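You operate a simulated robot arm through the tools that you are given. There is no shell and no other tool.

You run a simulated robot arm. Do the job below in one go: nothing can be reset, and whatever is moved stays where it is left.

TASK
Pack boxes Y-52 and Y-59 into the big yellow box and latch it.
Fine: both stand upright inside; shut the lid, then turn the catch on the post over it; the other boxes stay put. Set down upright: what you pick out.

The check looks at the end state, three seconds after you hand in, the way a careful person would. Anything else that was tipped, shoved, dropped, spilled or broken makes it a failure. Lids that push on must go on centred and level and be pressed home; caps that screw on are set level and turned clockwise until they are tight.

THE ROBOT
A 6-joint arm with a two-finger gripper, fixed in place. Base frame: the origin is on the floor under the middle of its stand, x ahead of it, y to its left, z up; the work surface is at about z = 0.78. Units: m, degrees, N and s.
It reaches about 1.298 m from its shoulder. Its first joint turns from -149.0 to 149.0 degrees. Payload 1.57 kg.
The tool frame sits at the grasp point between the pads (the TCP): z along the fingers, y along the line on which they close. The tips reach 0.021 m beyond it. The gripper opens to 0.07 m; its body begins 0.05 m behind the TCP.
Orientation is told as [roll, pitch, yaw] about the base's x, y, z axes, in that order, counted from this pose: with the fingers straight down and closing along the base's y, the tool's x points along the base's -x, its y along +y and its z along -z.

THE INTERFACE
- The arm moves only by the tool servo_tool. Its argument "deltas" is one flat list of numbers, 7 for each row, row after row: the shift along the tool's x, y, z in m, then the turn, a rotation vector about the tool's x, y, z in degrees, then the gripper command, from -1 (shut) to 1 (fully open), values between in proportion. In form: [x, y, z, ax, ay, az, hand, x, y, z, ax, ay, az, hand, ...]. A call has 1 to 20 rows; each row is the pose to reach, as a shift and turn from the pose commanded when the call began, along the tool's axes at that moment. A row lasts 0.2 s, in which the tool goes at most 0.05 m and 8.6 degrees; a call with a longer step from one row to the next is refused whole, and so is a gripper value outside its range. Where a pose cannot be reached the arm comes as near as it can. A force on the tool above 40 N (or 10 N above the force at the start of the call, whichever is more), or a blocked arm, ends the call early, and 0.2 s more pass. The fingers move at their own pace (about 0.0648 m/s each) and stop on an object; they squeeze with about 22 N. The grip force told is the motor's: it shows also when the fingers shut on nothing. Time passes only in rows, and 0.2 s behind the last, so rows that repeat a pose let the fingers close. The reply holds the time, the measured pose of the TCP, the force on the tool along the base axes, the opening and the grip force, in the units named above and with some noise, with the torque about the TCP (base axes, N m) and any sound that the robot's microphone picked up.
- Cameras (640 x 400 px; columns grow to the right, rows downward): "scene" is fixed at [0.3984, -0.6484, 1.3648]; the picture's right is [0.79, -0.61, 0.00], its down [-0.33, -0.42, -0.85] and it looks along [0.52, 0.67, -0.53] (base axes); focal length 244 px, centre (320, 200). "wrist" rides on the gripper at [0.079, 0.004, -0.081] in the tool frame; the picture's right is [-0.05, 1.00, 0.00], its down [-0.67, -0.03, -0.74] and it looks along [-0.74, -0.04, 0.67] (tool axes); focal length 256 px, centre (320, 200). There is no depth. A picture from a camera that has moved, and an enlarged one, comes with that camera's place and axes in the base frame and with its lens.
- capture(camera): a new picture of that camera. The clock stands still meanwhile.
- slide_trunk(by): slides the trunk up (or, below 0, down) by that many m; the arm rides with it, the base frame stays. It gives what a move gives, with no picture.
- enlarge(camera, box): a new picture of the part [left, top, right, bottom] of that camera's present view, enlarged. The clock stands still meanwhile.
- finish_job(): hands the job in; it is judged then, once.

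Nothing tells you positions but the pictures and the camera data. Unless the task says otherwise, let go and move clear before handing in.

The tools are called after "Call:" by a JSON object that holds its "method" and its "body". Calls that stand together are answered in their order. servo_tool: Moves the arm, as the interface text tells. Its arguments: {"type":"object","properties":{"deltas":{"type":"array","items":{"type":"number"}}},"required":["deltas"]} The other tools are called the same way: slide_trunk (by) moves the trunk up or down; capture (camera) takes a picture; enlarge (camera, box) takes an enlarged picture of a part of a camera's view; finish_job () hands the job in.

At the start:

```text
t: 0.0
eef_pos: [0.6616, -0.0184, 1.2342]
tool_rot: [-0.1, -0.1, 0.1]
wrist_force: [0.4, 0.0, 0.0]
torque: [-0.01, -0.01, -0.02]
width: 0.0695
gripper_force: 0.2
trunk travel left (down, up): [-0.914, 0.056]
```

scene: 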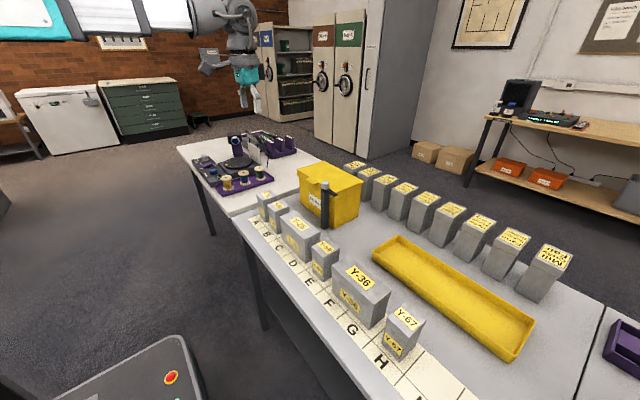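
wrist: 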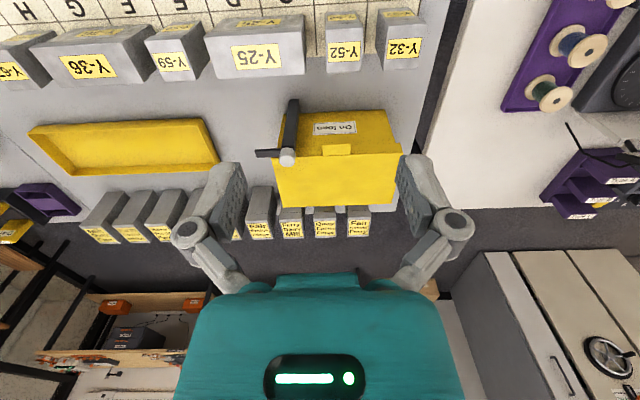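

I see a row of grey boxes labelled Y-.. on the lettered strip near the robot, a yellow lidded box with a post and catch, and a yellow tray that is probably the loose lid or just a tray. I'll look closer before moving.

Call:
{"method": "enlarge", "body": {"camera": "scene", "box": [230, 140, 440, 271]}}

Call:
{"method": "enlarge", "body": {"camera": "wrist", "box": [200, 0, 440, 150]}}

Call:
{"method": "enlarge", "body": {"camera": "wrist", "box": [240, 80, 440, 205]}}

Call:
{"method": "enlarge", "body": {"camera": "scene", "box": [300, 220, 560, 382]}}

```text
3.05 times, centred on (335, 206) of scene
camera zoom: at [0.3984, -0.6484, 1.3648], right [0.79, -0.61, 0.0], down [-0.33, -0.42, -0.85], along [0.52, 0.67, -0.53], focal length 742 px, centre (274, 183)
```

zoom: 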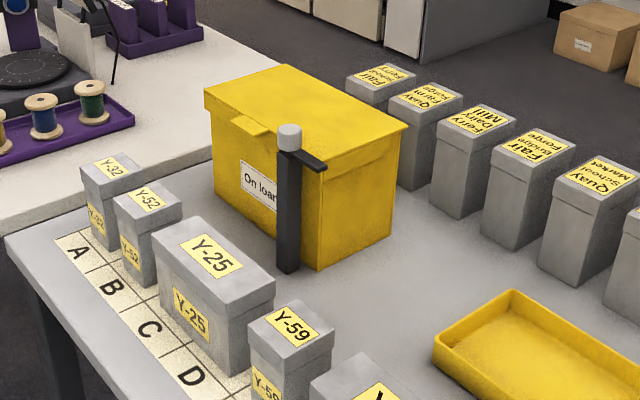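

```text
2.67 times, centred on (320, 75) of wrist
camera zoom: at [0.5828, -0.0146, 1.3133], right [0.05, 1.0, 0.0], down [0.67, -0.03, 0.74], along [0.74, -0.04, -0.67], focal length 683 px, centre (320, 533)
```

zoom: 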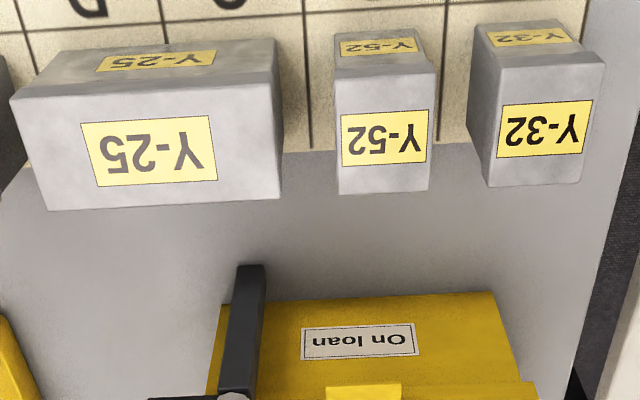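

```text
3.20 times, centred on (340, 142) of wrist
camera zoom: at [0.5828, -0.0146, 1.3133], right [0.05, 1.0, 0.0], down [0.67, -0.03, 0.74], along [0.74, -0.04, -0.67], focal length 819 px, centre (256, 384)
```

zoom: 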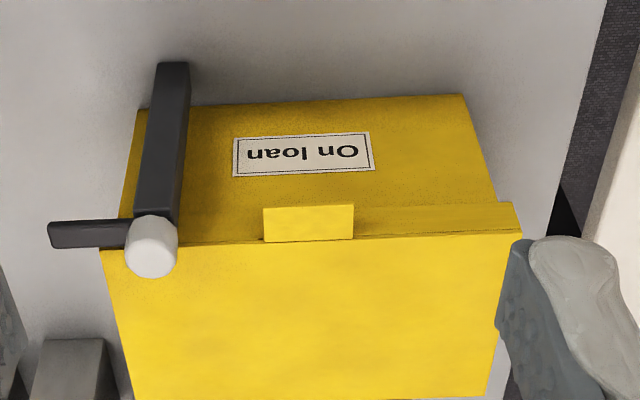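

```text
2.46 times, centred on (430, 301) of scene
camera zoom: at [0.3984, -0.6484, 1.3648], right [0.79, -0.61, 0.0], down [-0.33, -0.42, -0.85], along [0.52, 0.67, -0.53], focal length 599 px, centre (49, -49)
```

zoom: 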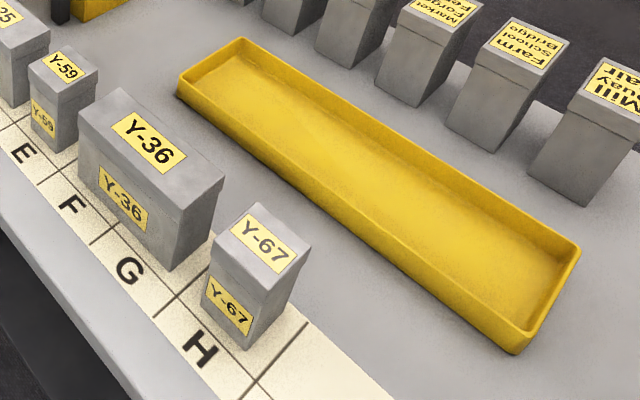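

The boxes Y-32, Y-52, Y-25, Y-59, Y-36, Y-67 stand in a row with y decreasing. The yellow box behind them has its front tab facing the robot, and the catch on the post points away toward -y. I'll zoom in further to measure.

Call:
{"method": "enlarge", "body": {"camera": "scene", "box": [250, 180, 350, 242]}}

Call:
{"method": "enlarge", "body": {"camera": "scene", "box": [270, 220, 370, 282]}}

Call:
{"method": "enlarge", "body": {"camera": "scene", "box": [290, 155, 370, 205]}}

Call:
{"method": "enlarge", "body": {"camera": "wrist", "box": [310, 0, 430, 75]}}

Call:
{"method": "enlarge", "body": {"camera": "wrist", "box": [130, 10, 250, 85]}}

Call:
{"method": "enlarge", "body": {"camera": "wrist", "box": [240, 90, 360, 165]}}

```text
6.40 times, centred on (300, 211) of scene
camera zoom: at [0.3984, -0.6484, 1.3648], right [0.79, -0.61, 0.0], down [-0.33, -0.42, -0.85], along [0.52, 0.67, -0.53], focal length 1558 px, centre (448, 130)
```

zoom: 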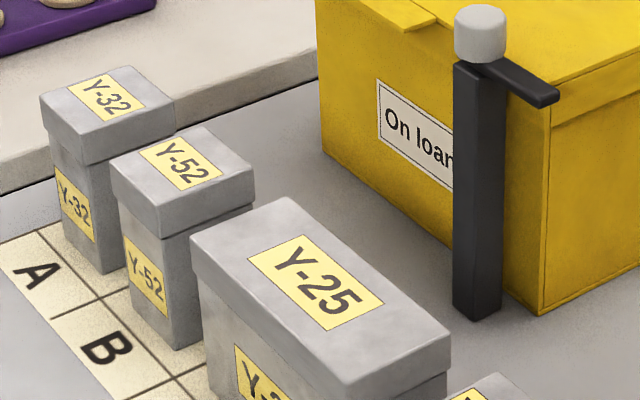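

```text
6.40 times, centred on (320, 251) of scene
camera zoom: at [0.3984, -0.6484, 1.3648], right [0.79, -0.61, 0.0], down [-0.33, -0.42, -0.85], along [0.52, 0.67, -0.53], focal length 1558 px, centre (320, -126)
```

zoom: 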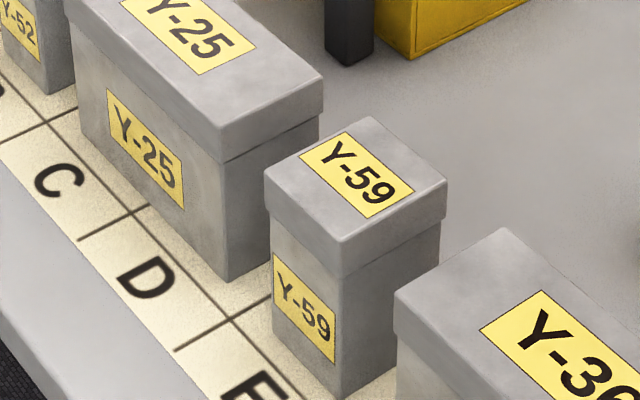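

```text
8.00 times, centred on (330, 180) of scene
camera zoom: at [0.3984, -0.6484, 1.3648], right [0.79, -0.61, 0.0], down [-0.33, -0.42, -0.85], along [0.52, 0.67, -0.53], focal length 1948 px, centre (240, 360)
```

zoom: 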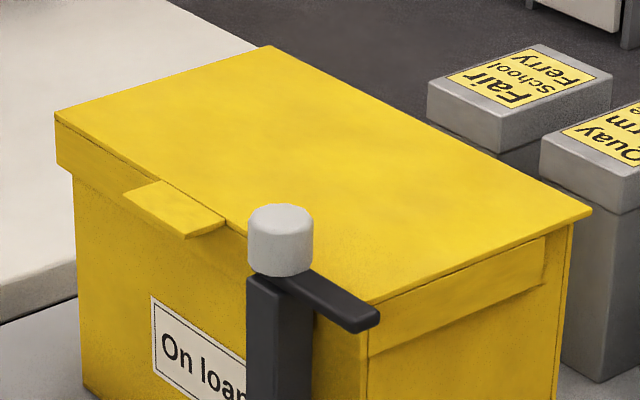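

```text
5.33 times, centred on (370, 38) of wrist
camera zoom: at [0.5828, -0.0146, 1.3133], right [0.05, 1.0, 0.0], down [0.67, -0.03, 0.74], along [0.74, -0.04, -0.67], focal length 1365 px, centre (53, 1067)
```

zoom: 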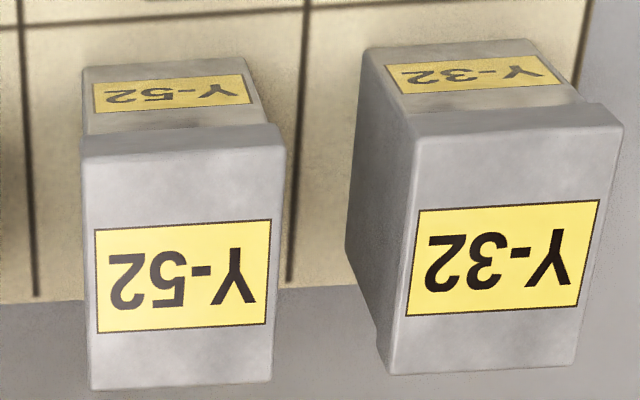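

```text
5.33 times, centred on (190, 48) of wrist
camera zoom: at [0.5828, -0.0146, 1.3133], right [0.05, 1.0, 0.0], down [0.67, -0.03, 0.74], along [0.74, -0.04, -0.67], focal length 1365 px, centre (1013, 1013)
```

zoom: 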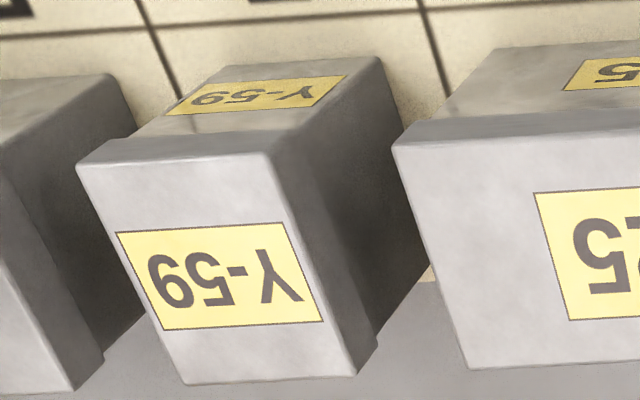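

```text
5.33 times, centred on (300, 128) of wrist
camera zoom: at [0.5828, -0.0146, 1.3133], right [0.05, 1.0, 0.0], down [0.67, -0.03, 0.74], along [0.74, -0.04, -0.67], focal length 1365 px, centre (427, 587)
```

zoom: 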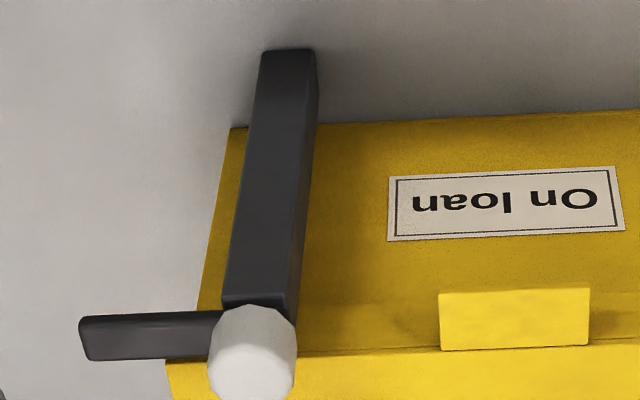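

Y-52's centre is about (0.723, 0.015) and Y-59's about (0.723, -0.254), with tops near z 0.886. The yellow box spans x 0.885–1.02 and y -0.11–0.13 with its lid top near 0.943; the post is at (0.863, -0.078). Before moving I'll check the finger shape.

Call:
{"method": "enlarge", "body": {"camera": "wrist", "box": [160, 140, 480, 340]}}

Call:
{"method": "enlarge", "body": {"camera": "scene", "box": [180, 0, 300, 120]}}

```text
2.00 times, centred on (320, 240) of wrist
camera zoom: at [0.5828, -0.0146, 1.3133], right [0.05, 1.0, 0.0], down [0.67, -0.03, 0.74], along [0.74, -0.04, -0.67], focal length 512 px, centre (320, 120)
```

zoom: 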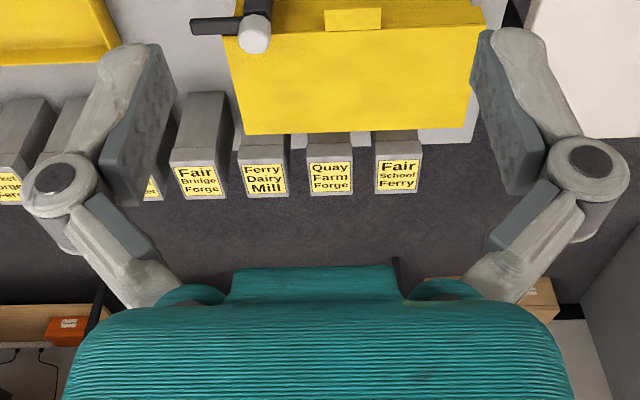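

```text
3.33 times, centred on (240, 60) of scene
camera zoom: at [0.3984, -0.6484, 1.3648], right [0.79, -0.61, 0.0], down [-0.33, -0.42, -0.85], along [0.52, 0.67, -0.53], focal length 812 px, centre (587, 667)
```

zoom: 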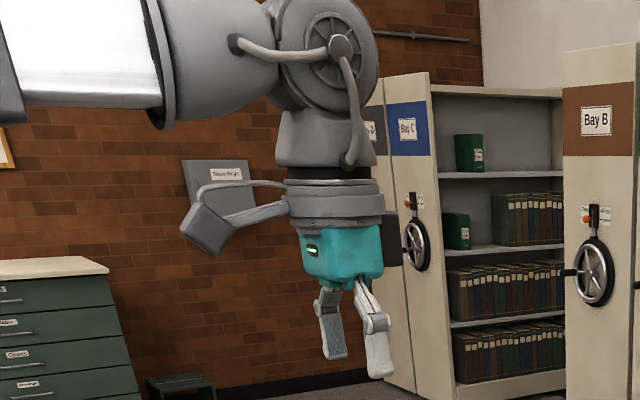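

The fingers are about 17 mm thick and the camera sits on a bracket on the -x side. I'll move closer to get a better measurement of the tab, lid and catch.

Call:
{"method": "servo_tool", "body": {"deltas": [-0.01, 0.007, 0.033, 0, 0, 0, 1, -0.02, 0.014, 0.067, 0, 0, 0, 1, -0.03, 0.021, 0.1, 0, 0, 0, 1, -0.0384, 0.0284, 0.1342, 0, 0, 0, 1, -0.0384, 0.0284, 0.1342, 0, 0, 0, 1]}}

Call:
{"method": "capture", "body": {"camera": "wrist"}}

Call:
{"method": "enlarge", "body": {"camera": "wrist", "box": [160, 50, 480, 250]}}

```text
t: 1.2
eef_pos: [0.6995, 0.0119, 1.2324]
tool_rot: [-0.1, 0.0, 0.0]
wrist_force: [-0.8, -0.1, 0.4]
torque: [-0.01, 0.03, 0.03]
width: 0.0701
gripper_force: 0.1
out of reach, approached as far as the arm can: row 1, 2, 3, 4, 5
trunk travel left (down, up): [-0.914, 0.056]
```

```text
taken
camera wrist: at [0.62, 0.015, 1.3133], right [0.05, 1.0, 0.0], down [0.67, -0.03, 0.74], along [0.74, -0.04, -0.67], focal length 256 px, centre (320, 200)
```

wrist: 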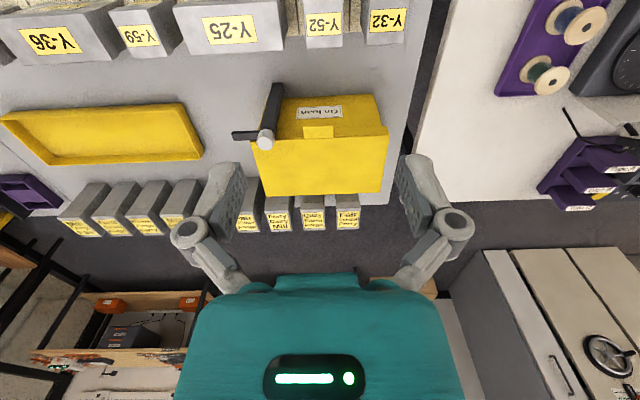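

```text
2.00 times, centred on (320, 150) of wrist
camera zoom: at [0.62, 0.015, 1.3133], right [0.05, 1.0, 0.0], down [0.67, -0.03, 0.74], along [0.74, -0.04, -0.67], focal length 512 px, centre (320, 300)
```

zoom: 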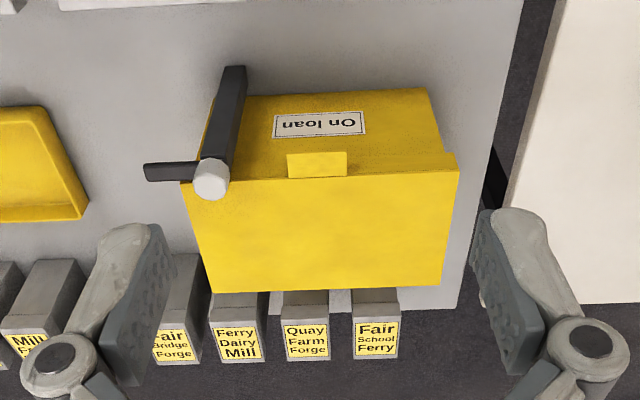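

The arm cannot go lower with the trunk this high, so I'll lower the trunk. The hand has plenty of free height above the boxes.

Call:
{"method": "slide_trunk", "body": {"by": -0.13}}

Call:
{"method": "capture", "body": {"camera": "scene"}}

Call:
{"method": "capture", "body": {"camera": "wrist"}}

```text
t: 2.8
eef_pos: [0.6982, 0.0106, 1.1025]
tool_rot: [-0.1, 0.0, 0.0]
wrist_force: [0.3, -0.4, -0.8]
torque: [-0.02, 0.0, -0.01]
width: 0.0699
gripper_force: 0.0
trunk travel left (down, up): [-0.784, 0.186]
```

```text
taken
```

scene: 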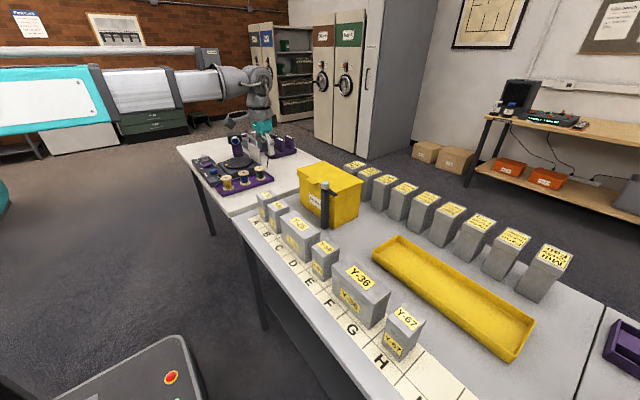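

```text
taken
camera wrist: at [0.62, 0.0148, 1.1834], right [0.05, 1.0, 0.0], down [0.67, -0.03, 0.74], along [0.74, -0.04, -0.67], focal length 256 px, centre (320, 200)
```

wrist: 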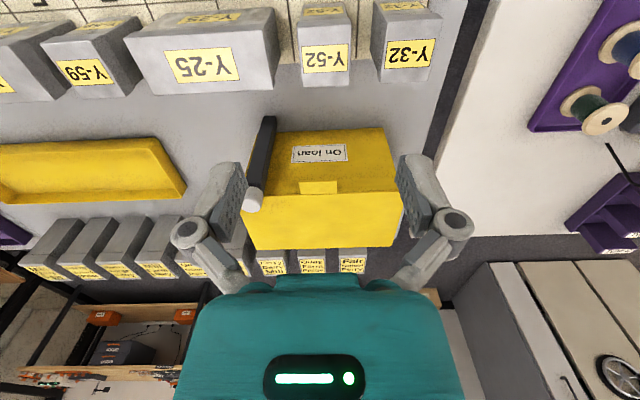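

The boom is horizontal and the hand is now at z = 1.10. I'll test whether the arm can move vertically by itself with a small 2 cm step down.

Call:
{"method": "servo_tool", "body": {"deltas": [0, 0, 0.02, 0, 0, 0, 1, 0, 0, 0.02, 0, 0, 0, 1]}}

Call:
{"method": "enlarge", "body": {"camera": "scene", "box": [0, 30, 300, 218]}}

```text
t: 3.4
eef_pos: [0.6994, 0.0111, 1.1028]
tool_rot: [0.0, 0.0, 0.0]
wrist_force: [0.2, -0.5, -0.1]
torque: [0.02, -0.01, 0.0]
width: 0.0697
gripper_force: 0.1
out of reach, approached as far as the arm can: row 1, 2
trunk travel left (down, up): [-0.784, 0.186]
```

```text
2.13 times, centred on (150, 124) of scene
camera zoom: at [0.3984, -0.6484, 1.3648], right [0.79, -0.61, 0.0], down [-0.33, -0.42, -0.85], along [0.52, 0.67, -0.53], focal length 518 px, centre (682, 362)
```

zoom: 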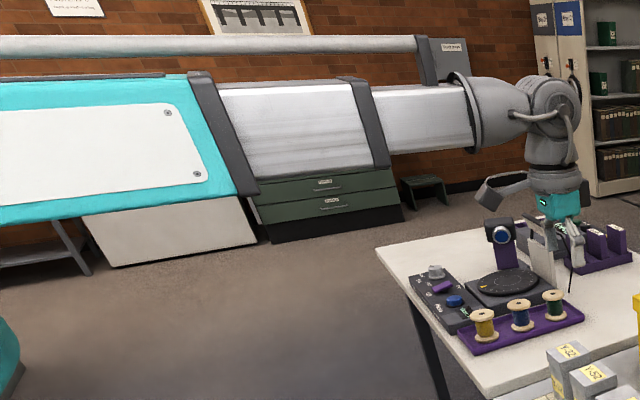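

So height comes from the trunk only (a telescoping boom), and the arm supplies x, y and orientation. I'll measure the tab, lid and catch from this closer view.

Call:
{"method": "enlarge", "body": {"camera": "wrist", "box": [230, 110, 420, 229]}}

Call:
{"method": "enlarge", "body": {"camera": "wrist", "box": [235, 150, 355, 225]}}

Call:
{"method": "enlarge", "body": {"camera": "wrist", "box": [280, 0, 440, 100]}}

```text
3.36 times, centred on (325, 170) of wrist
camera zoom: at [0.62, 0.0148, 1.1833], right [0.05, 1.0, 0.0], down [0.67, -0.03, 0.74], along [0.74, -0.04, -0.67], focal length 860 px, centre (303, 302)
```

zoom: 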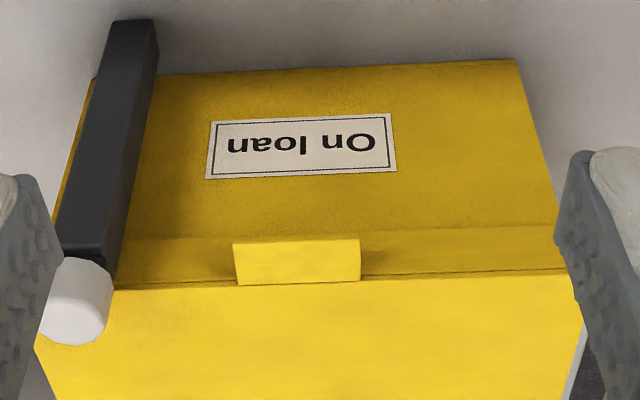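

```text
5.33 times, centred on (295, 188) of wrist
camera zoom: at [0.62, 0.0148, 1.1833], right [0.05, 1.0, 0.0], down [0.67, -0.03, 0.74], along [0.74, -0.04, -0.67], focal length 1365 px, centre (453, 267)
```

zoom: 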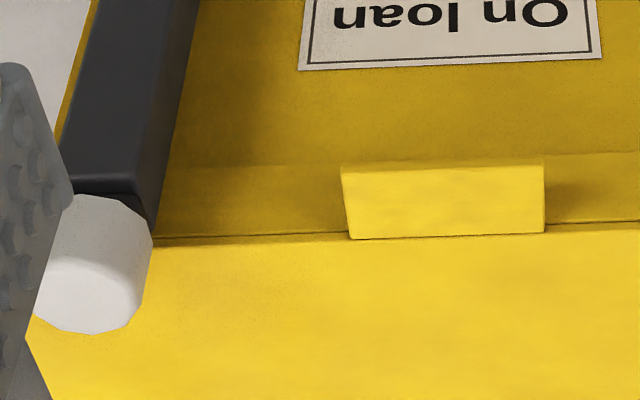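

```text
4.00 times, centred on (360, 50) of wrist
camera zoom: at [0.62, 0.0148, 1.1833], right [0.05, 1.0, 0.0], down [0.67, -0.03, 0.74], along [0.74, -0.04, -0.67], focal length 1024 px, centre (160, 800)
```

zoom: 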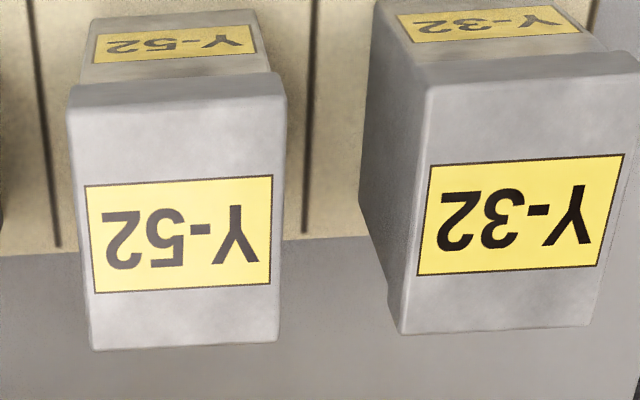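

I triangulated the tab root at x≈0.872, y −0.024..0.026, z≈0.945. The lid spans x 0.872–1.012, the box front is at x≈0.88, and the knob is at (0.857, −0.083) with its top near 0.976. I plan to hook under the tab with the tool tilted forward and the camera side up, so I'll first test turning the tool about its axis.

Call:
{"method": "servo_tool", "body": {"deltas": [0, 0, 0, 0, 0, 8.5, 1, 0, 0, 0, 0, 0, 17, 1, 0, 0, 0, 0, 0, 25.5, 1, 0, 0, 0, 0, 0, 34, 1, 0, 0, 0, 0, 0, 42.5, 1, 0, 0, 0, 0, 0, 51, 1, 0, 0, 0, 0, 0, 59.5, 1, 0, 0, 0, 0, 0, 68, 1, 0, 0, 0, 0, 0, 76.5, 1, 0, 0, 0, 0, 0, 85, 1, 0, 0, 0, 0, 0, 90, 1, 0, 0, 0, 0, 0, 90, 1]}}

```text
t: 6.0
eef_pos: [0.7017, 0.0107, 1.1034]
tool_rot: [0.0, 0.1, -90.0]
wrist_force: [0.3, -0.6, -0.8]
torque: [-0.01, 0.0, 0.02]
width: 0.0701
gripper_force: 0.0
trunk travel left (down, up): [-0.784, 0.186]
```

Turning about the tool axis works. I'll continue to 180° so the camera ends up on the far side.

Call:
{"method": "servo_tool", "body": {"deltas": [0, 0, 0, 0, 0, 8.5, 1, 0, 0, 0, 0, 0, 17, 1, 0, 0, 0, 0, 0, 25.5, 1, 0, 0, 0, 0, 0, 34, 1, 0, 0, 0, 0, 0, 42.5, 1, 0, 0, 0, 0, 0, 51, 1, 0, 0, 0, 0, 0, 59.5, 1, 0, 0, 0, 0, 0, 68, 1, 0, 0, 0, 0, 0, 76.5, 1, 0, 0, 0, 0, 0, 85, 1, 0, 0, 0, 0, 0, 90, 1, 0, 0, 0, 0, 0, 90, 1]}}

Call:
{"method": "capture", "body": {"camera": "wrist"}}

Call:
{"method": "capture", "body": {"camera": "scene"}}

```text
t: 8.6
eef_pos: [0.7012, 0.0086, 1.1039]
tool_rot: [-0.1, -0.1, -171.8]
wrist_force: [-0.3, 0.8, -0.1]
torque: [0.0, -0.02, -0.01]
width: 0.0699
gripper_force: 0.1
out of reach, approached as far as the arm can: row 10, 11, 12
trunk travel left (down, up): [-0.784, 0.186]
```

```text
taken
camera wrist: at [0.7799, 0.0154, 1.1833], right [0.09, -1.0, 0.0], down [-0.66, -0.06, 0.74], along [-0.74, -0.07, -0.67], focal length 256 px, centre (320, 200)
```

wrist: 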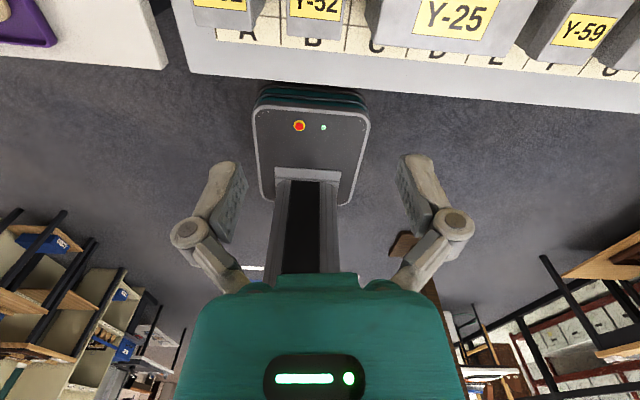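

```text
taken
```

scene: 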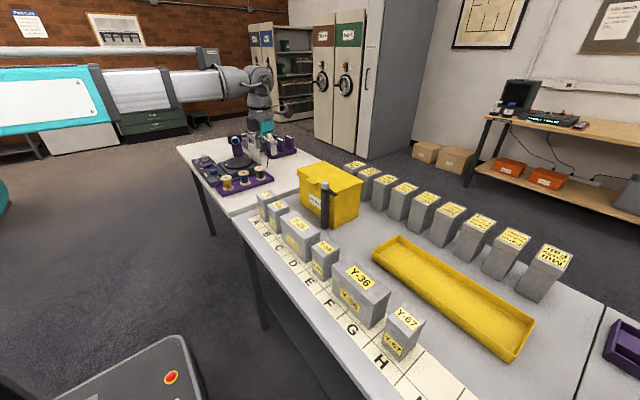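

The tool axis stops at about -172° yaw, which is close enough with the camera on the far side. I'll back off the limit a little and test a 17° forward tilt to learn the wrist geometry.

Call:
{"method": "servo_tool", "body": {"deltas": [0, 0, 0, 0, 0, -4, -1, 0, 0, 0, 0, 0, -7, -1, 0, 0, 0, 0, 0, -7, -1]}}

```text
t: 9.4
eef_pos: [0.7003, 0.0109, 1.1025]
tool_rot: [0.0, 0.0, -164.7]
wrist_force: [-0.1, -0.6, 0.1]
torque: [0.01, -0.05, -0.03]
width: 0.0003
gripper_force: 22.5
trunk travel left (down, up): [-0.784, 0.186]
```

Yaw is now -165° with the fingers closed. Next is the small forward tilt test.

Call:
{"method": "servo_tool", "body": {"deltas": [0, 0, 0, -2.11, 7.72, 0, -1, 0, 0, 0, -4.22, 15.43, 0, -1, 0, 0, 0, -4.22, 15.43, 0, -1]}}

```text
t: 10.2
eef_pos: [0.7011, 0.0108, 1.1094]
tool_rot: [4.2, 15.5, -164.2]
wrist_force: [-0.4, 0.0, 0.0]
torque: [0.0, -0.04, 0.01]
width: 0.0
gripper_force: 22.1
out of reach, approached as far as the arm can: row 2, 3
trunk travel left (down, up): [-0.784, 0.186]
```

The wrist-to-TCP length is about 0.18 m, and tilting raises the TCP by L(1−cos φ). I'll continue the tilt to about 60° from vertical up here in free space.

Call:
{"method": "servo_tool", "body": {"deltas": [0, 0, 0, -2.11, 7.72, 0, -1, 0, 0, 0, -4.22, 15.43, 0, -1, 0, 0, 0, -6.34, 23.15, 0, -1, 0, 0, 0, -8.45, 30.87, 0, -1, 0, 0, 0, -10.56, 38.58, 0, -1, 0, 0, 0, -11.62, 42.44, 0, -1, 0, 0, 0, -11.62, 42.44, 0, -1]}}

Call:
{"method": "capture", "body": {"camera": "wrist"}}

Call:
{"method": "capture", "body": {"camera": "scene"}}

```text
t: 11.8
eef_pos: [0.6988, 0.0104, 1.1962]
tool_rot: [24.4, 56.7, -151.6]
wrist_force: [0.4, 0.2, 0.4]
torque: [-0.01, 0.03, -0.02]
width: 0.0
gripper_force: 22.0
out of reach, approached as far as the arm can: row 1, 2, 3, 4, 5, 6, 7
trunk travel left (down, up): [-0.784, 0.186]
```

```text
taken
camera wrist: at [0.6677, 0.0259, 1.3031], right [0.11, -0.98, 0.18], down [-0.97, -0.14, -0.19], along [0.21, -0.16, -0.96], focal length 256 px, centre (320, 200)
```

wrist: 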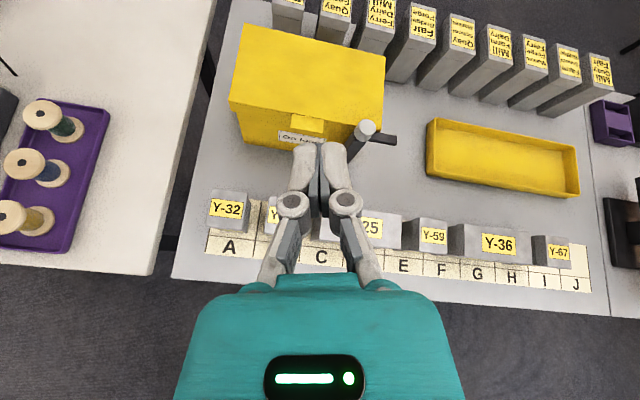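

```text
taken
```

scene: 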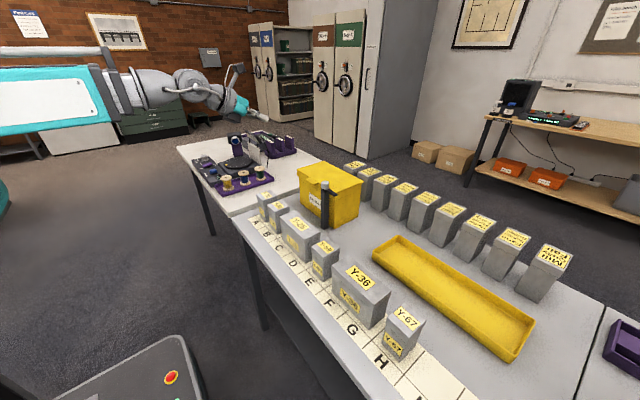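

The tilt works (L≈0.187 m, boom at z≈1.29). I'll look at the finger profile from the scene camera before hooking.

Call:
{"method": "enlarge", "body": {"camera": "scene", "box": [180, 60, 300, 135]}}

Call:
{"method": "enlarge", "body": {"camera": "wrist", "box": [220, 20, 420, 145]}}

```text
5.33 times, centred on (240, 98) of scene
camera zoom: at [0.3984, -0.6484, 1.3648], right [0.79, -0.61, 0.0], down [-0.33, -0.42, -0.85], along [0.52, 0.67, -0.53], focal length 1298 px, centre (747, 747)
```

zoom: 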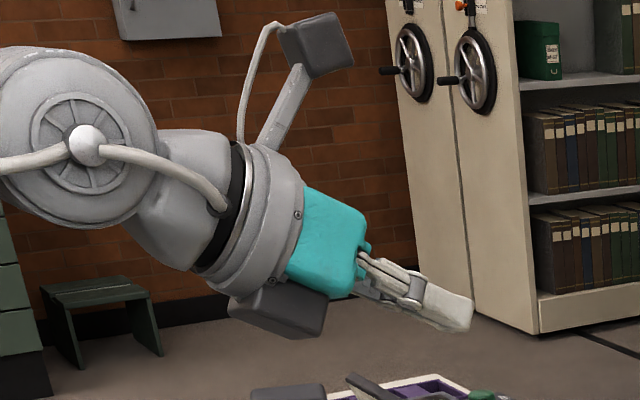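

```text
3.20 times, centred on (320, 82) of wrist
camera zoom: at [0.6677, 0.0259, 1.3031], right [0.11, -0.98, 0.18], down [-0.97, -0.14, -0.19], along [0.21, -0.16, -0.96], focal length 819 px, centre (320, 576)
```

zoom: 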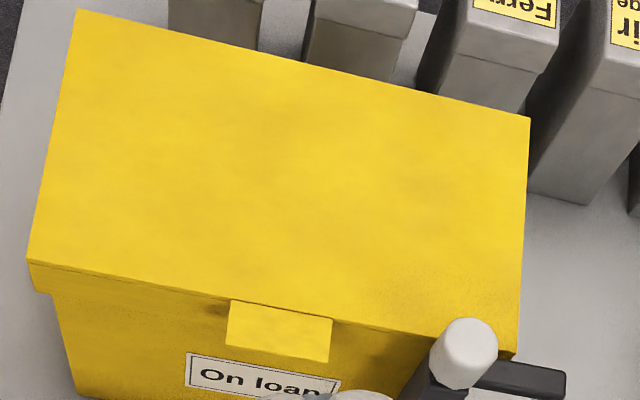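

The profile is clear: the fingers are about 18 mm thick, and the bulky parts stay above the grey boxes. Next I'll move forward at this height to x≈0.80, y≈0.005, so I can lower in front of the tab.

Call:
{"method": "servo_tool", "body": {"deltas": [0.0155, 0.0061, 0.0292, 0, 0, 0, -1, 0.031, 0.0123, 0.0585, 0, 0, 0, -1, 0.0473, 0.0186, 0.0877, 0, 0, 0, -1, 0.0473, 0.0186, 0.0877, 0, 0, 0, -1]}}

Call:
{"method": "capture", "body": {"camera": "wrist"}}

```text
t: 12.8
eef_pos: [0.8033, 0.0028, 1.1955]
tool_rot: [24.4, 56.7, -151.5]
wrist_force: [-0.2, -0.2, 0.6]
torque: [0.0, 0.0, 0.01]
width: 0.0003
gripper_force: 22.0
trunk travel left (down, up): [-0.784, 0.186]
```

```text
taken
camera wrist: at [0.7714, 0.0197, 1.303], right [0.11, -0.98, 0.18], down [-0.97, -0.14, -0.19], along [0.21, -0.16, -0.96], focal length 256 px, centre (320, 200)
```

wrist: 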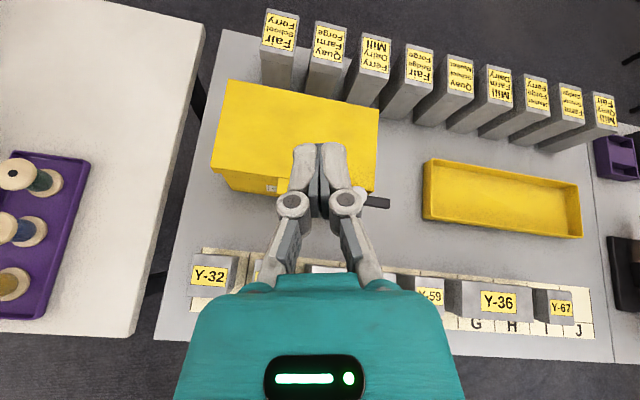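

Hand is in front of the tab in plan view. I'll lower the trunk most of the way, then check alignment.

Call:
{"method": "slide_trunk", "body": {"by": -0.2}}

Call:
{"method": "capture", "body": {"camera": "wrist"}}

Call:
{"method": "enlarge", "body": {"camera": "scene", "box": [230, 110, 390, 210]}}

```text
t: 14.9
eef_pos: [0.8032, 0.004, 0.9969]
tool_rot: [24.2, 56.8, -151.5]
wrist_force: [-0.8, -0.5, -1.1]
torque: [0.02, 0.02, -0.01]
width: 0.0
gripper_force: 22.1
trunk travel left (down, up): [-0.584, 0.386]
```

```text
taken
camera wrist: at [0.7713, 0.0198, 1.103], right [0.11, -0.98, 0.18], down [-0.97, -0.14, -0.19], along [0.21, -0.16, -0.96], focal length 256 px, centre (320, 200)
```

wrist: 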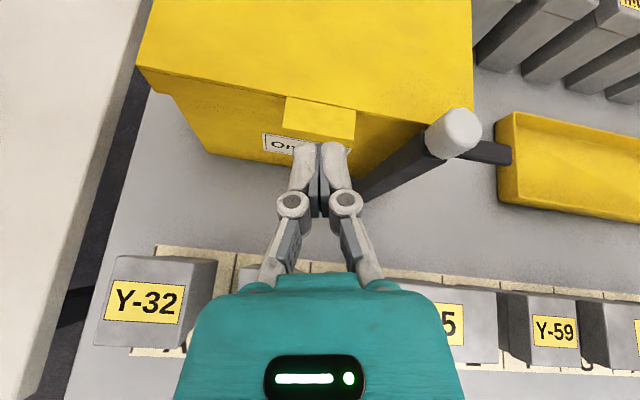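

```text
4.00 times, centred on (310, 160) of scene
camera zoom: at [0.3984, -0.6484, 1.3648], right [0.79, -0.61, 0.0], down [-0.33, -0.42, -0.85], along [0.52, 0.67, -0.53], focal length 974 px, centre (360, 360)
```

zoom: 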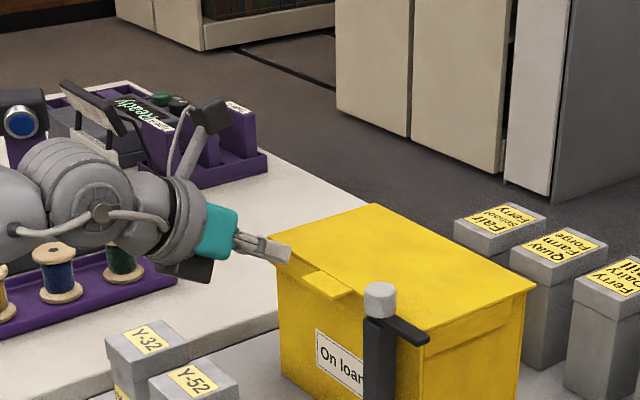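

From this view the tab is at x 0.851–0.8745, y ±0.024, z≈0.945, consistent with before. I'll lower to just below tab height, then slide the tips under it.

Call:
{"method": "slide_trunk", "body": {"by": -0.078}}

Call:
{"method": "capture", "body": {"camera": "wrist"}}

Call:
{"method": "enlarge", "body": {"camera": "scene", "box": [230, 130, 390, 230]}}

```text
t: 16.1
eef_pos: [0.8027, 0.0039, 0.9175]
tool_rot: [24.4, 56.6, -151.5]
wrist_force: [-0.4, -0.6, -0.1]
torque: [-0.01, -0.03, -0.02]
width: 0.0
gripper_force: 21.9
trunk travel left (down, up): [-0.506, 0.464]
```

```text
taken
camera wrist: at [0.7713, 0.0198, 1.025], right [0.11, -0.98, 0.18], down [-0.97, -0.14, -0.19], along [0.21, -0.16, -0.96], focal length 256 px, centre (320, 200)
```

wrist: 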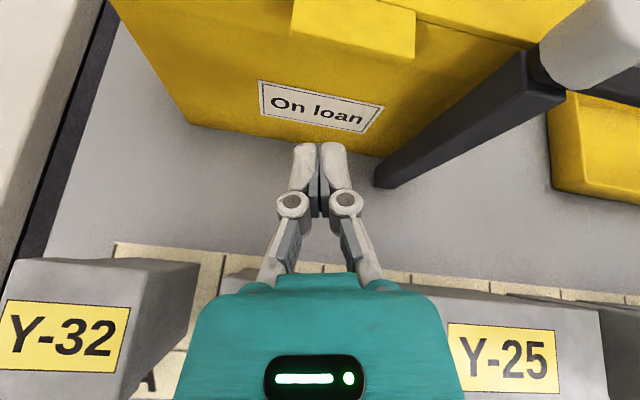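

```text
4.00 times, centred on (310, 180) of scene
camera zoom: at [0.3984, -0.6484, 1.3648], right [0.79, -0.61, 0.0], down [-0.33, -0.42, -0.85], along [0.52, 0.67, -0.53], focal length 974 px, centre (360, 280)
```

zoom: 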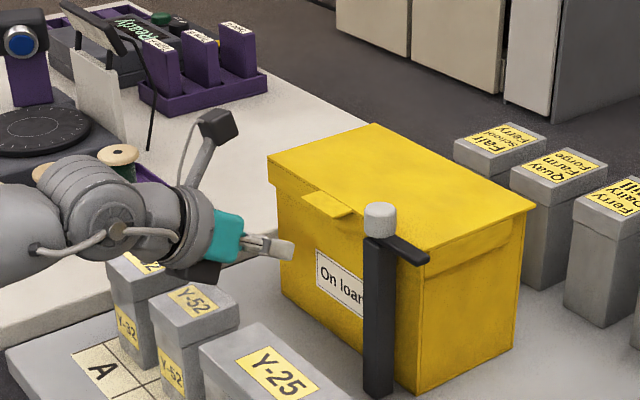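

Tips are now below tab level, about 2.5 cm in front of it. I'll advance 3 cm, check the force, and look.

Call:
{"method": "servo_tool", "body": {"deltas": [0.0048, 0.0013, 0.0087, 0, 0, 0, -1, 0.0096, 0.0026, 0.0173, 0, 0, 0, -1, 0.0145, 0.004, 0.026, 0, 0, 0, -1, 0.0145, 0.004, 0.026, 0, 0, 0, -1]}}

Call:
{"method": "capture", "body": {"camera": "wrist"}}

Call:
{"method": "enlarge", "body": {"camera": "scene", "box": [270, 150, 350, 200]}}

```text
t: 17.1
eef_pos: [0.8323, 0.0036, 0.9178]
tool_rot: [24.2, 56.6, -151.4]
wrist_force: [0.5, 0.7, -0.3]
torque: [-0.01, 0.01, -0.02]
width: 0.0001
gripper_force: 22.2
trunk travel left (down, up): [-0.506, 0.464]
```

```text
taken
camera wrist: at [0.8015, 0.019, 1.0249], right [0.11, -0.98, 0.18], down [-0.97, -0.14, -0.19], along [0.21, -0.16, -0.96], focal length 256 px, centre (320, 200)
```

wrist: 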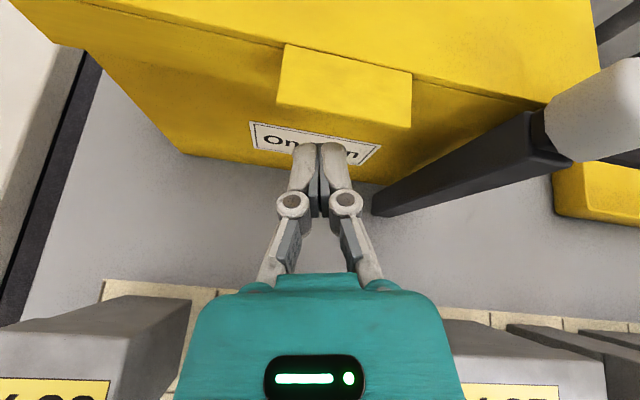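

```text
8.00 times, centred on (310, 175) of scene
camera zoom: at [0.3984, -0.6484, 1.3648], right [0.79, -0.61, 0.0], down [-0.33, -0.42, -0.85], along [0.52, 0.67, -0.53], focal length 1948 px, centre (400, 400)
```

zoom: 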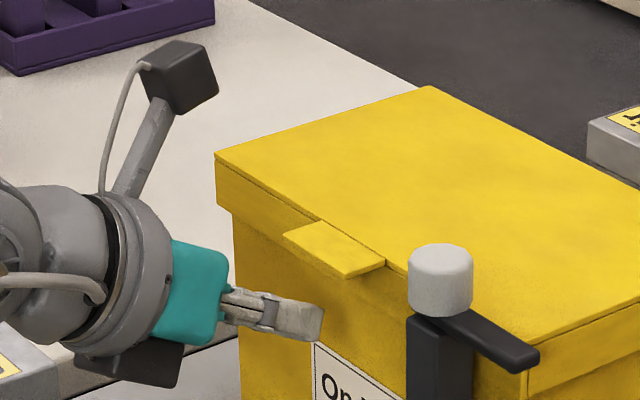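

The tips are just starting under the tab with no contact. I'll advance another 12 mm so they sit under the middle of the tab, still clear of the skirt.

Call:
{"method": "servo_tool", "body": {"deltas": [0.0029, 0.0008, 0.0052, 0, 0, 0, -1, 0.0058, 0.0016, 0.0104, 0, 0, 0, -1, 0.0058, 0.0016, 0.0104, 0, 0, 0, -1]}}

Call:
{"method": "capture", "body": {"camera": "wrist"}}

Call:
{"method": "enlarge", "body": {"camera": "scene", "box": [270, 150, 350, 200]}}

```text
t: 17.9
eef_pos: [0.846, 0.0038, 0.918]
tool_rot: [24.3, 56.6, -151.6]
wrist_force: [-0.2, 0.0, 0.8]
torque: [-0.01, -0.02, 0.04]
width: 0.0002
gripper_force: 22.4
trunk travel left (down, up): [-0.506, 0.464]
```

```text
taken
camera wrist: at [0.814, 0.0198, 1.0248], right [0.11, -0.98, 0.18], down [-0.97, -0.14, -0.19], along [0.21, -0.16, -0.96], focal length 256 px, centre (320, 200)
```

wrist: 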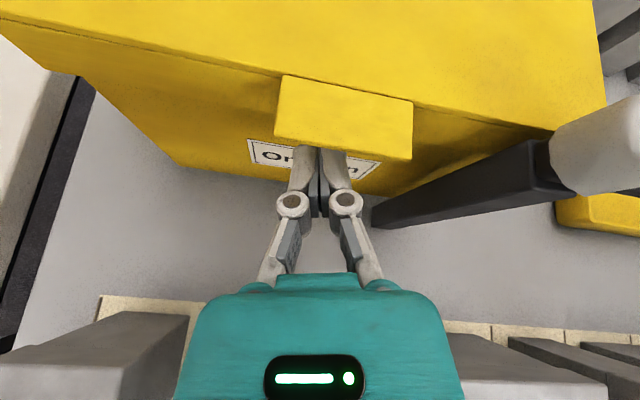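

```text
8.00 times, centred on (310, 175) of scene
camera zoom: at [0.3984, -0.6484, 1.3648], right [0.79, -0.61, 0.0], down [-0.33, -0.42, -0.85], along [0.52, 0.67, -0.53], focal length 1948 px, centre (400, 400)
```

zoom: 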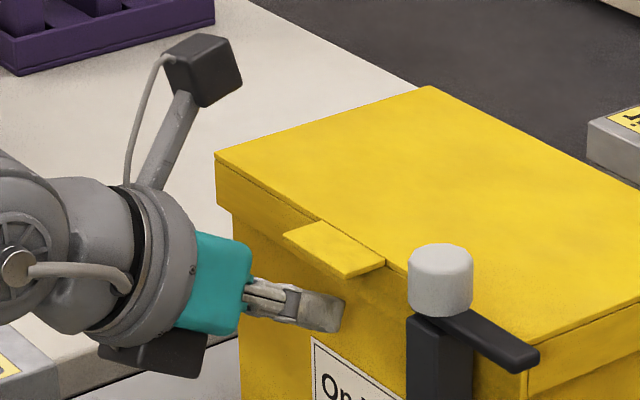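

The fingertips are visibly under the tab. I'll raise the trunk slowly and see whether the lid starts to swing.

Call:
{"method": "slide_trunk", "body": {"by": 0.025}}

Call:
{"method": "enlarge", "body": {"camera": "scene", "box": [270, 130, 366, 190]}}

Call:
{"method": "capture", "body": {"camera": "wrist"}}

```text
t: 18.6
eef_pos: [0.8444, 0.0041, 0.9426]
tool_rot: [24.2, 56.6, -151.5]
wrist_force: [-0.7, 0.1, -0.5]
torque: [0.01, -0.01, 0.0]
width: 0.0
gripper_force: 22.1
trunk travel left (down, up): [-0.531, 0.439]
```

```text
6.67 times, centred on (318, 160) of scene
camera zoom: at [0.3984, -0.6484, 1.3648], right [0.79, -0.61, 0.0], down [-0.33, -0.42, -0.85], along [0.52, 0.67, -0.53], focal length 1623 px, centre (333, 467)
```

zoom: 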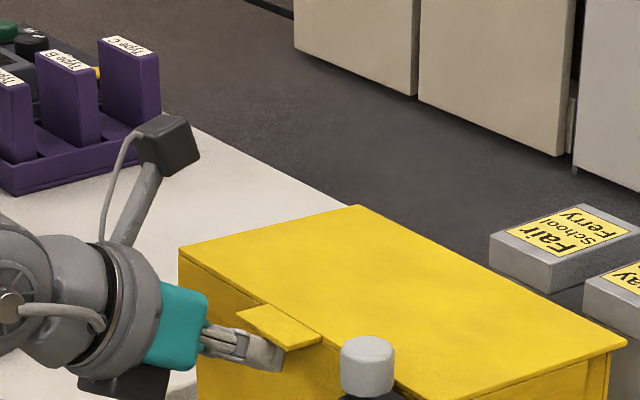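

```text
taken
camera wrist: at [0.8139, 0.0197, 1.0498], right [0.11, -0.98, 0.18], down [-0.97, -0.14, -0.19], along [0.21, -0.16, -0.96], focal length 256 px, centre (320, 200)
```

wrist: 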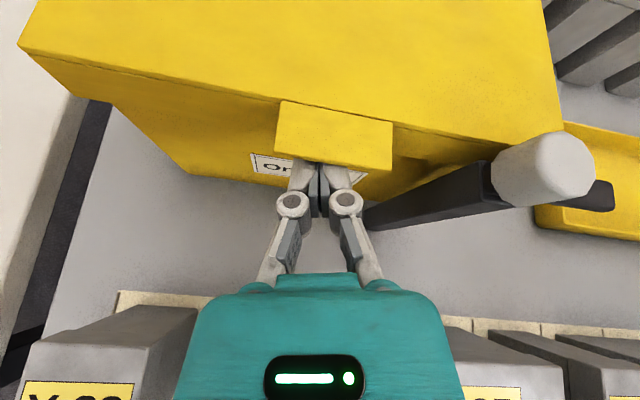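

The lid lifts freely with almost no force. To keep the tips clear of the lid's skirt near vertical I want a steeper tool (about 42° from vertical), so I'll set the lid back down, back out, re-tilt and hook again.

Call:
{"method": "slide_trunk", "body": {"by": -0.027}}

Call:
{"method": "servo_tool", "body": {"deltas": [-0.0077, -0.0021, -0.0139, 0, 0, 0, -1, -0.0154, -0.0042, -0.0277, 0, 0, 0, -1, -0.0241, -0.0066, -0.0434, 0, 0, 0, -1, -0.0241, -0.0066, -0.0434, 0, 0, 0, -1]}}

Call:
{"method": "slide_trunk", "body": {"by": 0.06}}

Call:
{"method": "servo_tool", "body": {"deltas": [0, 0, 0, 2.11, -7.72, 0, -1, 0, 0, 0, 4.22, -15.43, 0, -1, 0, 0, 0, 4.75, -17.36, 0, -1, 0, 0, 0, 4.75, -17.36, 0, -1]}}

Call:
{"method": "capture", "body": {"camera": "wrist"}}

Call:
{"method": "enlarge", "body": {"camera": "scene", "box": [250, 130, 378, 210]}}

```text
t: 19.3
eef_pos: [0.8454, 0.0039, 0.9156]
tool_rot: [24.4, 56.6, -151.5]
wrist_force: [0.3, -0.9, -0.6]
torque: [-0.01, 0.0, -0.02]
width: 0.0001
gripper_force: 21.8
trunk travel left (down, up): [-0.504, 0.466]
```

```text
t: 20.3
eef_pos: [0.7951, 0.0044, 0.9156]
tool_rot: [24.3, 56.7, -151.7]
wrist_force: [-0.5, 0.0, 0.8]
torque: [0.0, 0.02, -0.01]
width: 0.0
gripper_force: 21.5
trunk travel left (down, up): [-0.504, 0.466]
```

```text
t: 21.3
eef_pos: [0.7955, 0.0042, 0.9751]
tool_rot: [24.3, 56.5, -151.6]
wrist_force: [-0.5, 0.4, -1.0]
torque: [0.03, -0.03, 0.01]
width: 0.0
gripper_force: 22.2
trunk travel left (down, up): [-0.564, 0.406]
```

```text
t: 22.3
eef_pos: [0.7947, 0.0035, 0.9303]
tool_rot: [13.2, 40.1, -159.9]
wrist_force: [-0.3, -0.7, -0.1]
torque: [0.02, 0.01, -0.01]
width: 0.0
gripper_force: 21.3
out of reach, approached as far as the arm can: row 1, 2, 3, 4
trunk travel left (down, up): [-0.564, 0.406]
```

```text
taken
camera wrist: at [0.7979, 0.0198, 1.0419], right [0.16, -0.98, 0.14], down [-0.98, -0.14, 0.12], along [-0.1, -0.16, -0.98], focal length 256 px, centre (320, 200)
```

wrist: 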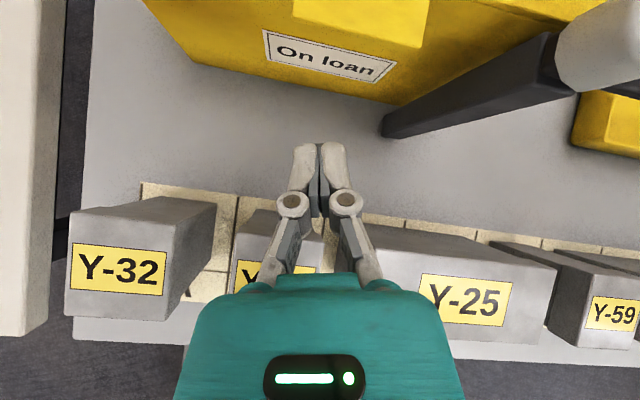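

```text
5.00 times, centred on (314, 170) of scene
camera zoom: at [0.3984, -0.6484, 1.3648], right [0.79, -0.61, 0.0], down [-0.33, -0.42, -0.85], along [0.52, 0.67, -0.53], focal length 1217 px, centre (350, 350)
```

zoom: 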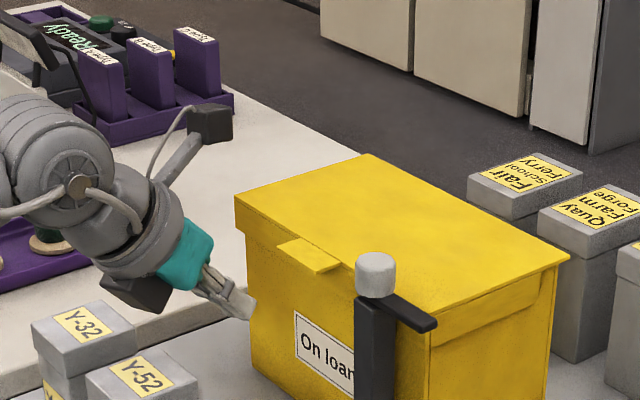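

Tool is now at about 42° from vertical and clear of everything. I'll lower a few mm and slide the tips back under the tab.

Call:
{"method": "slide_trunk", "body": {"by": -0.004}}

Call:
{"method": "servo_tool", "body": {"deltas": [0.0108, 0.0029, 0.01, 0, 0, 0, -1, 0.0215, 0.0059, 0.0201, 0, 0, 0, -1, 0.0287, 0.0078, 0.0268, 0, 0, 0, -1, 0.0344, 0.0094, 0.0321, 0, 0, 0, -1, 0.0344, 0.0094, 0.0321, 0, 0, 0, -1]}}

Call:
{"method": "capture", "body": {"camera": "wrist"}}

Call:
{"method": "enlarge", "body": {"camera": "scene", "box": [270, 145, 350, 195]}}

```text
t: 22.9
eef_pos: [0.7941, 0.003, 0.9284]
tool_rot: [13.2, 40.2, -159.9]
wrist_force: [-0.3, -0.3, 0.2]
torque: [-0.03, 0.0, 0.03]
width: 0.0
gripper_force: 22.2
trunk travel left (down, up): [-0.56, 0.41]
```

```text
t: 24.1
eef_pos: [0.8438, 0.0046, 0.9268]
tool_rot: [13.3, 40.2, -160.0]
wrist_force: [-0.6, -1.1, 0.8]
torque: [0.01, -0.02, -0.02]
width: 0.0001
gripper_force: 22.5
trunk travel left (down, up): [-0.56, 0.41]
```

```text
taken
camera wrist: at [0.8468, 0.0203, 1.038], right [0.16, -0.98, 0.14], down [-0.98, -0.14, 0.12], along [-0.1, -0.16, -0.98], focal length 256 px, centre (320, 200)
```

wrist: 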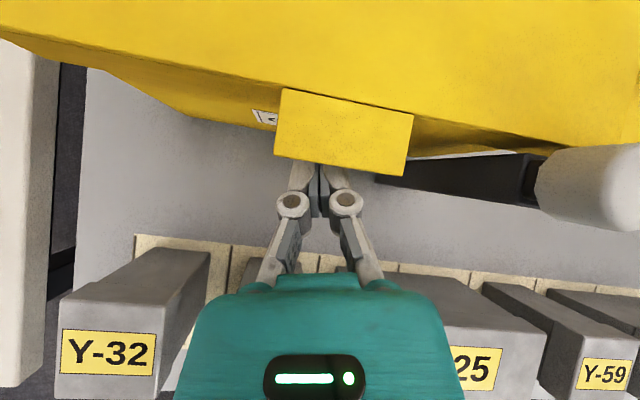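

```text
8.00 times, centred on (310, 170) of scene
camera zoom: at [0.3984, -0.6484, 1.3648], right [0.79, -0.61, 0.0], down [-0.33, -0.42, -0.85], along [0.52, 0.67, -0.53], focal length 1948 px, centre (400, 440)
```

zoom: 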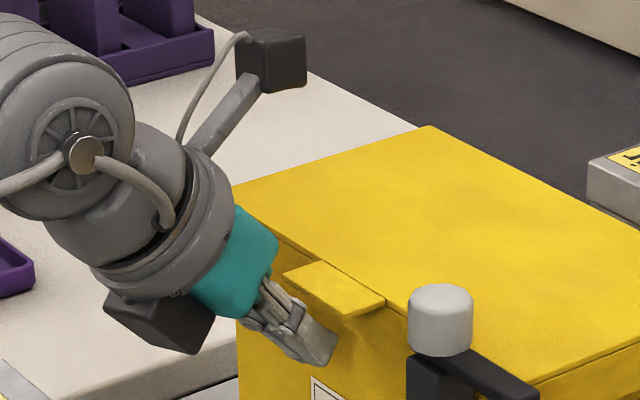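

Tips are under the tab again, clear of the skirt. Lifting now in stages with the trunk.

Call:
{"method": "slide_trunk", "body": {"by": 0.045}}

Call:
{"method": "capture", "body": {"camera": "wrist"}}

Call:
{"method": "enlarge", "body": {"camera": "scene", "box": [260, 120, 388, 200]}}

```text
t: 24.9
eef_pos: [0.8434, 0.0045, 0.9713]
tool_rot: [13.2, 40.1, -159.8]
wrist_force: [-1.3, -1.0, -0.8]
torque: [0.01, -0.01, 0.0]
width: 0.0004
gripper_force: 21.9
trunk travel left (down, up): [-0.605, 0.365]
```

```text
taken
camera wrist: at [0.8466, 0.0202, 1.083], right [0.16, -0.98, 0.14], down [-0.98, -0.14, 0.12], along [-0.1, -0.16, -0.98], focal length 256 px, centre (320, 200)
```

wrist: 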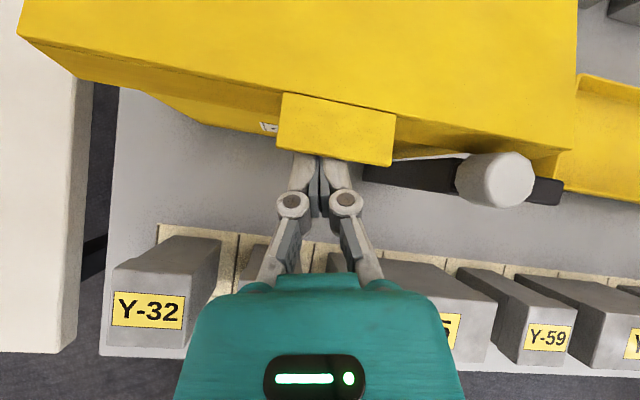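

```text
5.00 times, centred on (324, 160) of scene
camera zoom: at [0.3984, -0.6484, 1.3648], right [0.79, -0.61, 0.0], down [-0.33, -0.42, -0.85], along [0.52, 0.67, -0.53], focal length 1217 px, centre (300, 400)
```

zoom: 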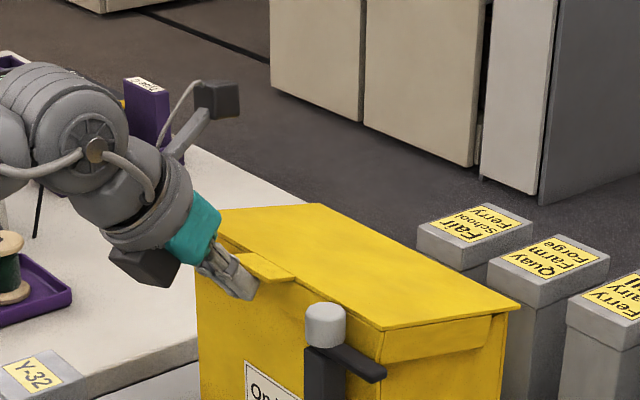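

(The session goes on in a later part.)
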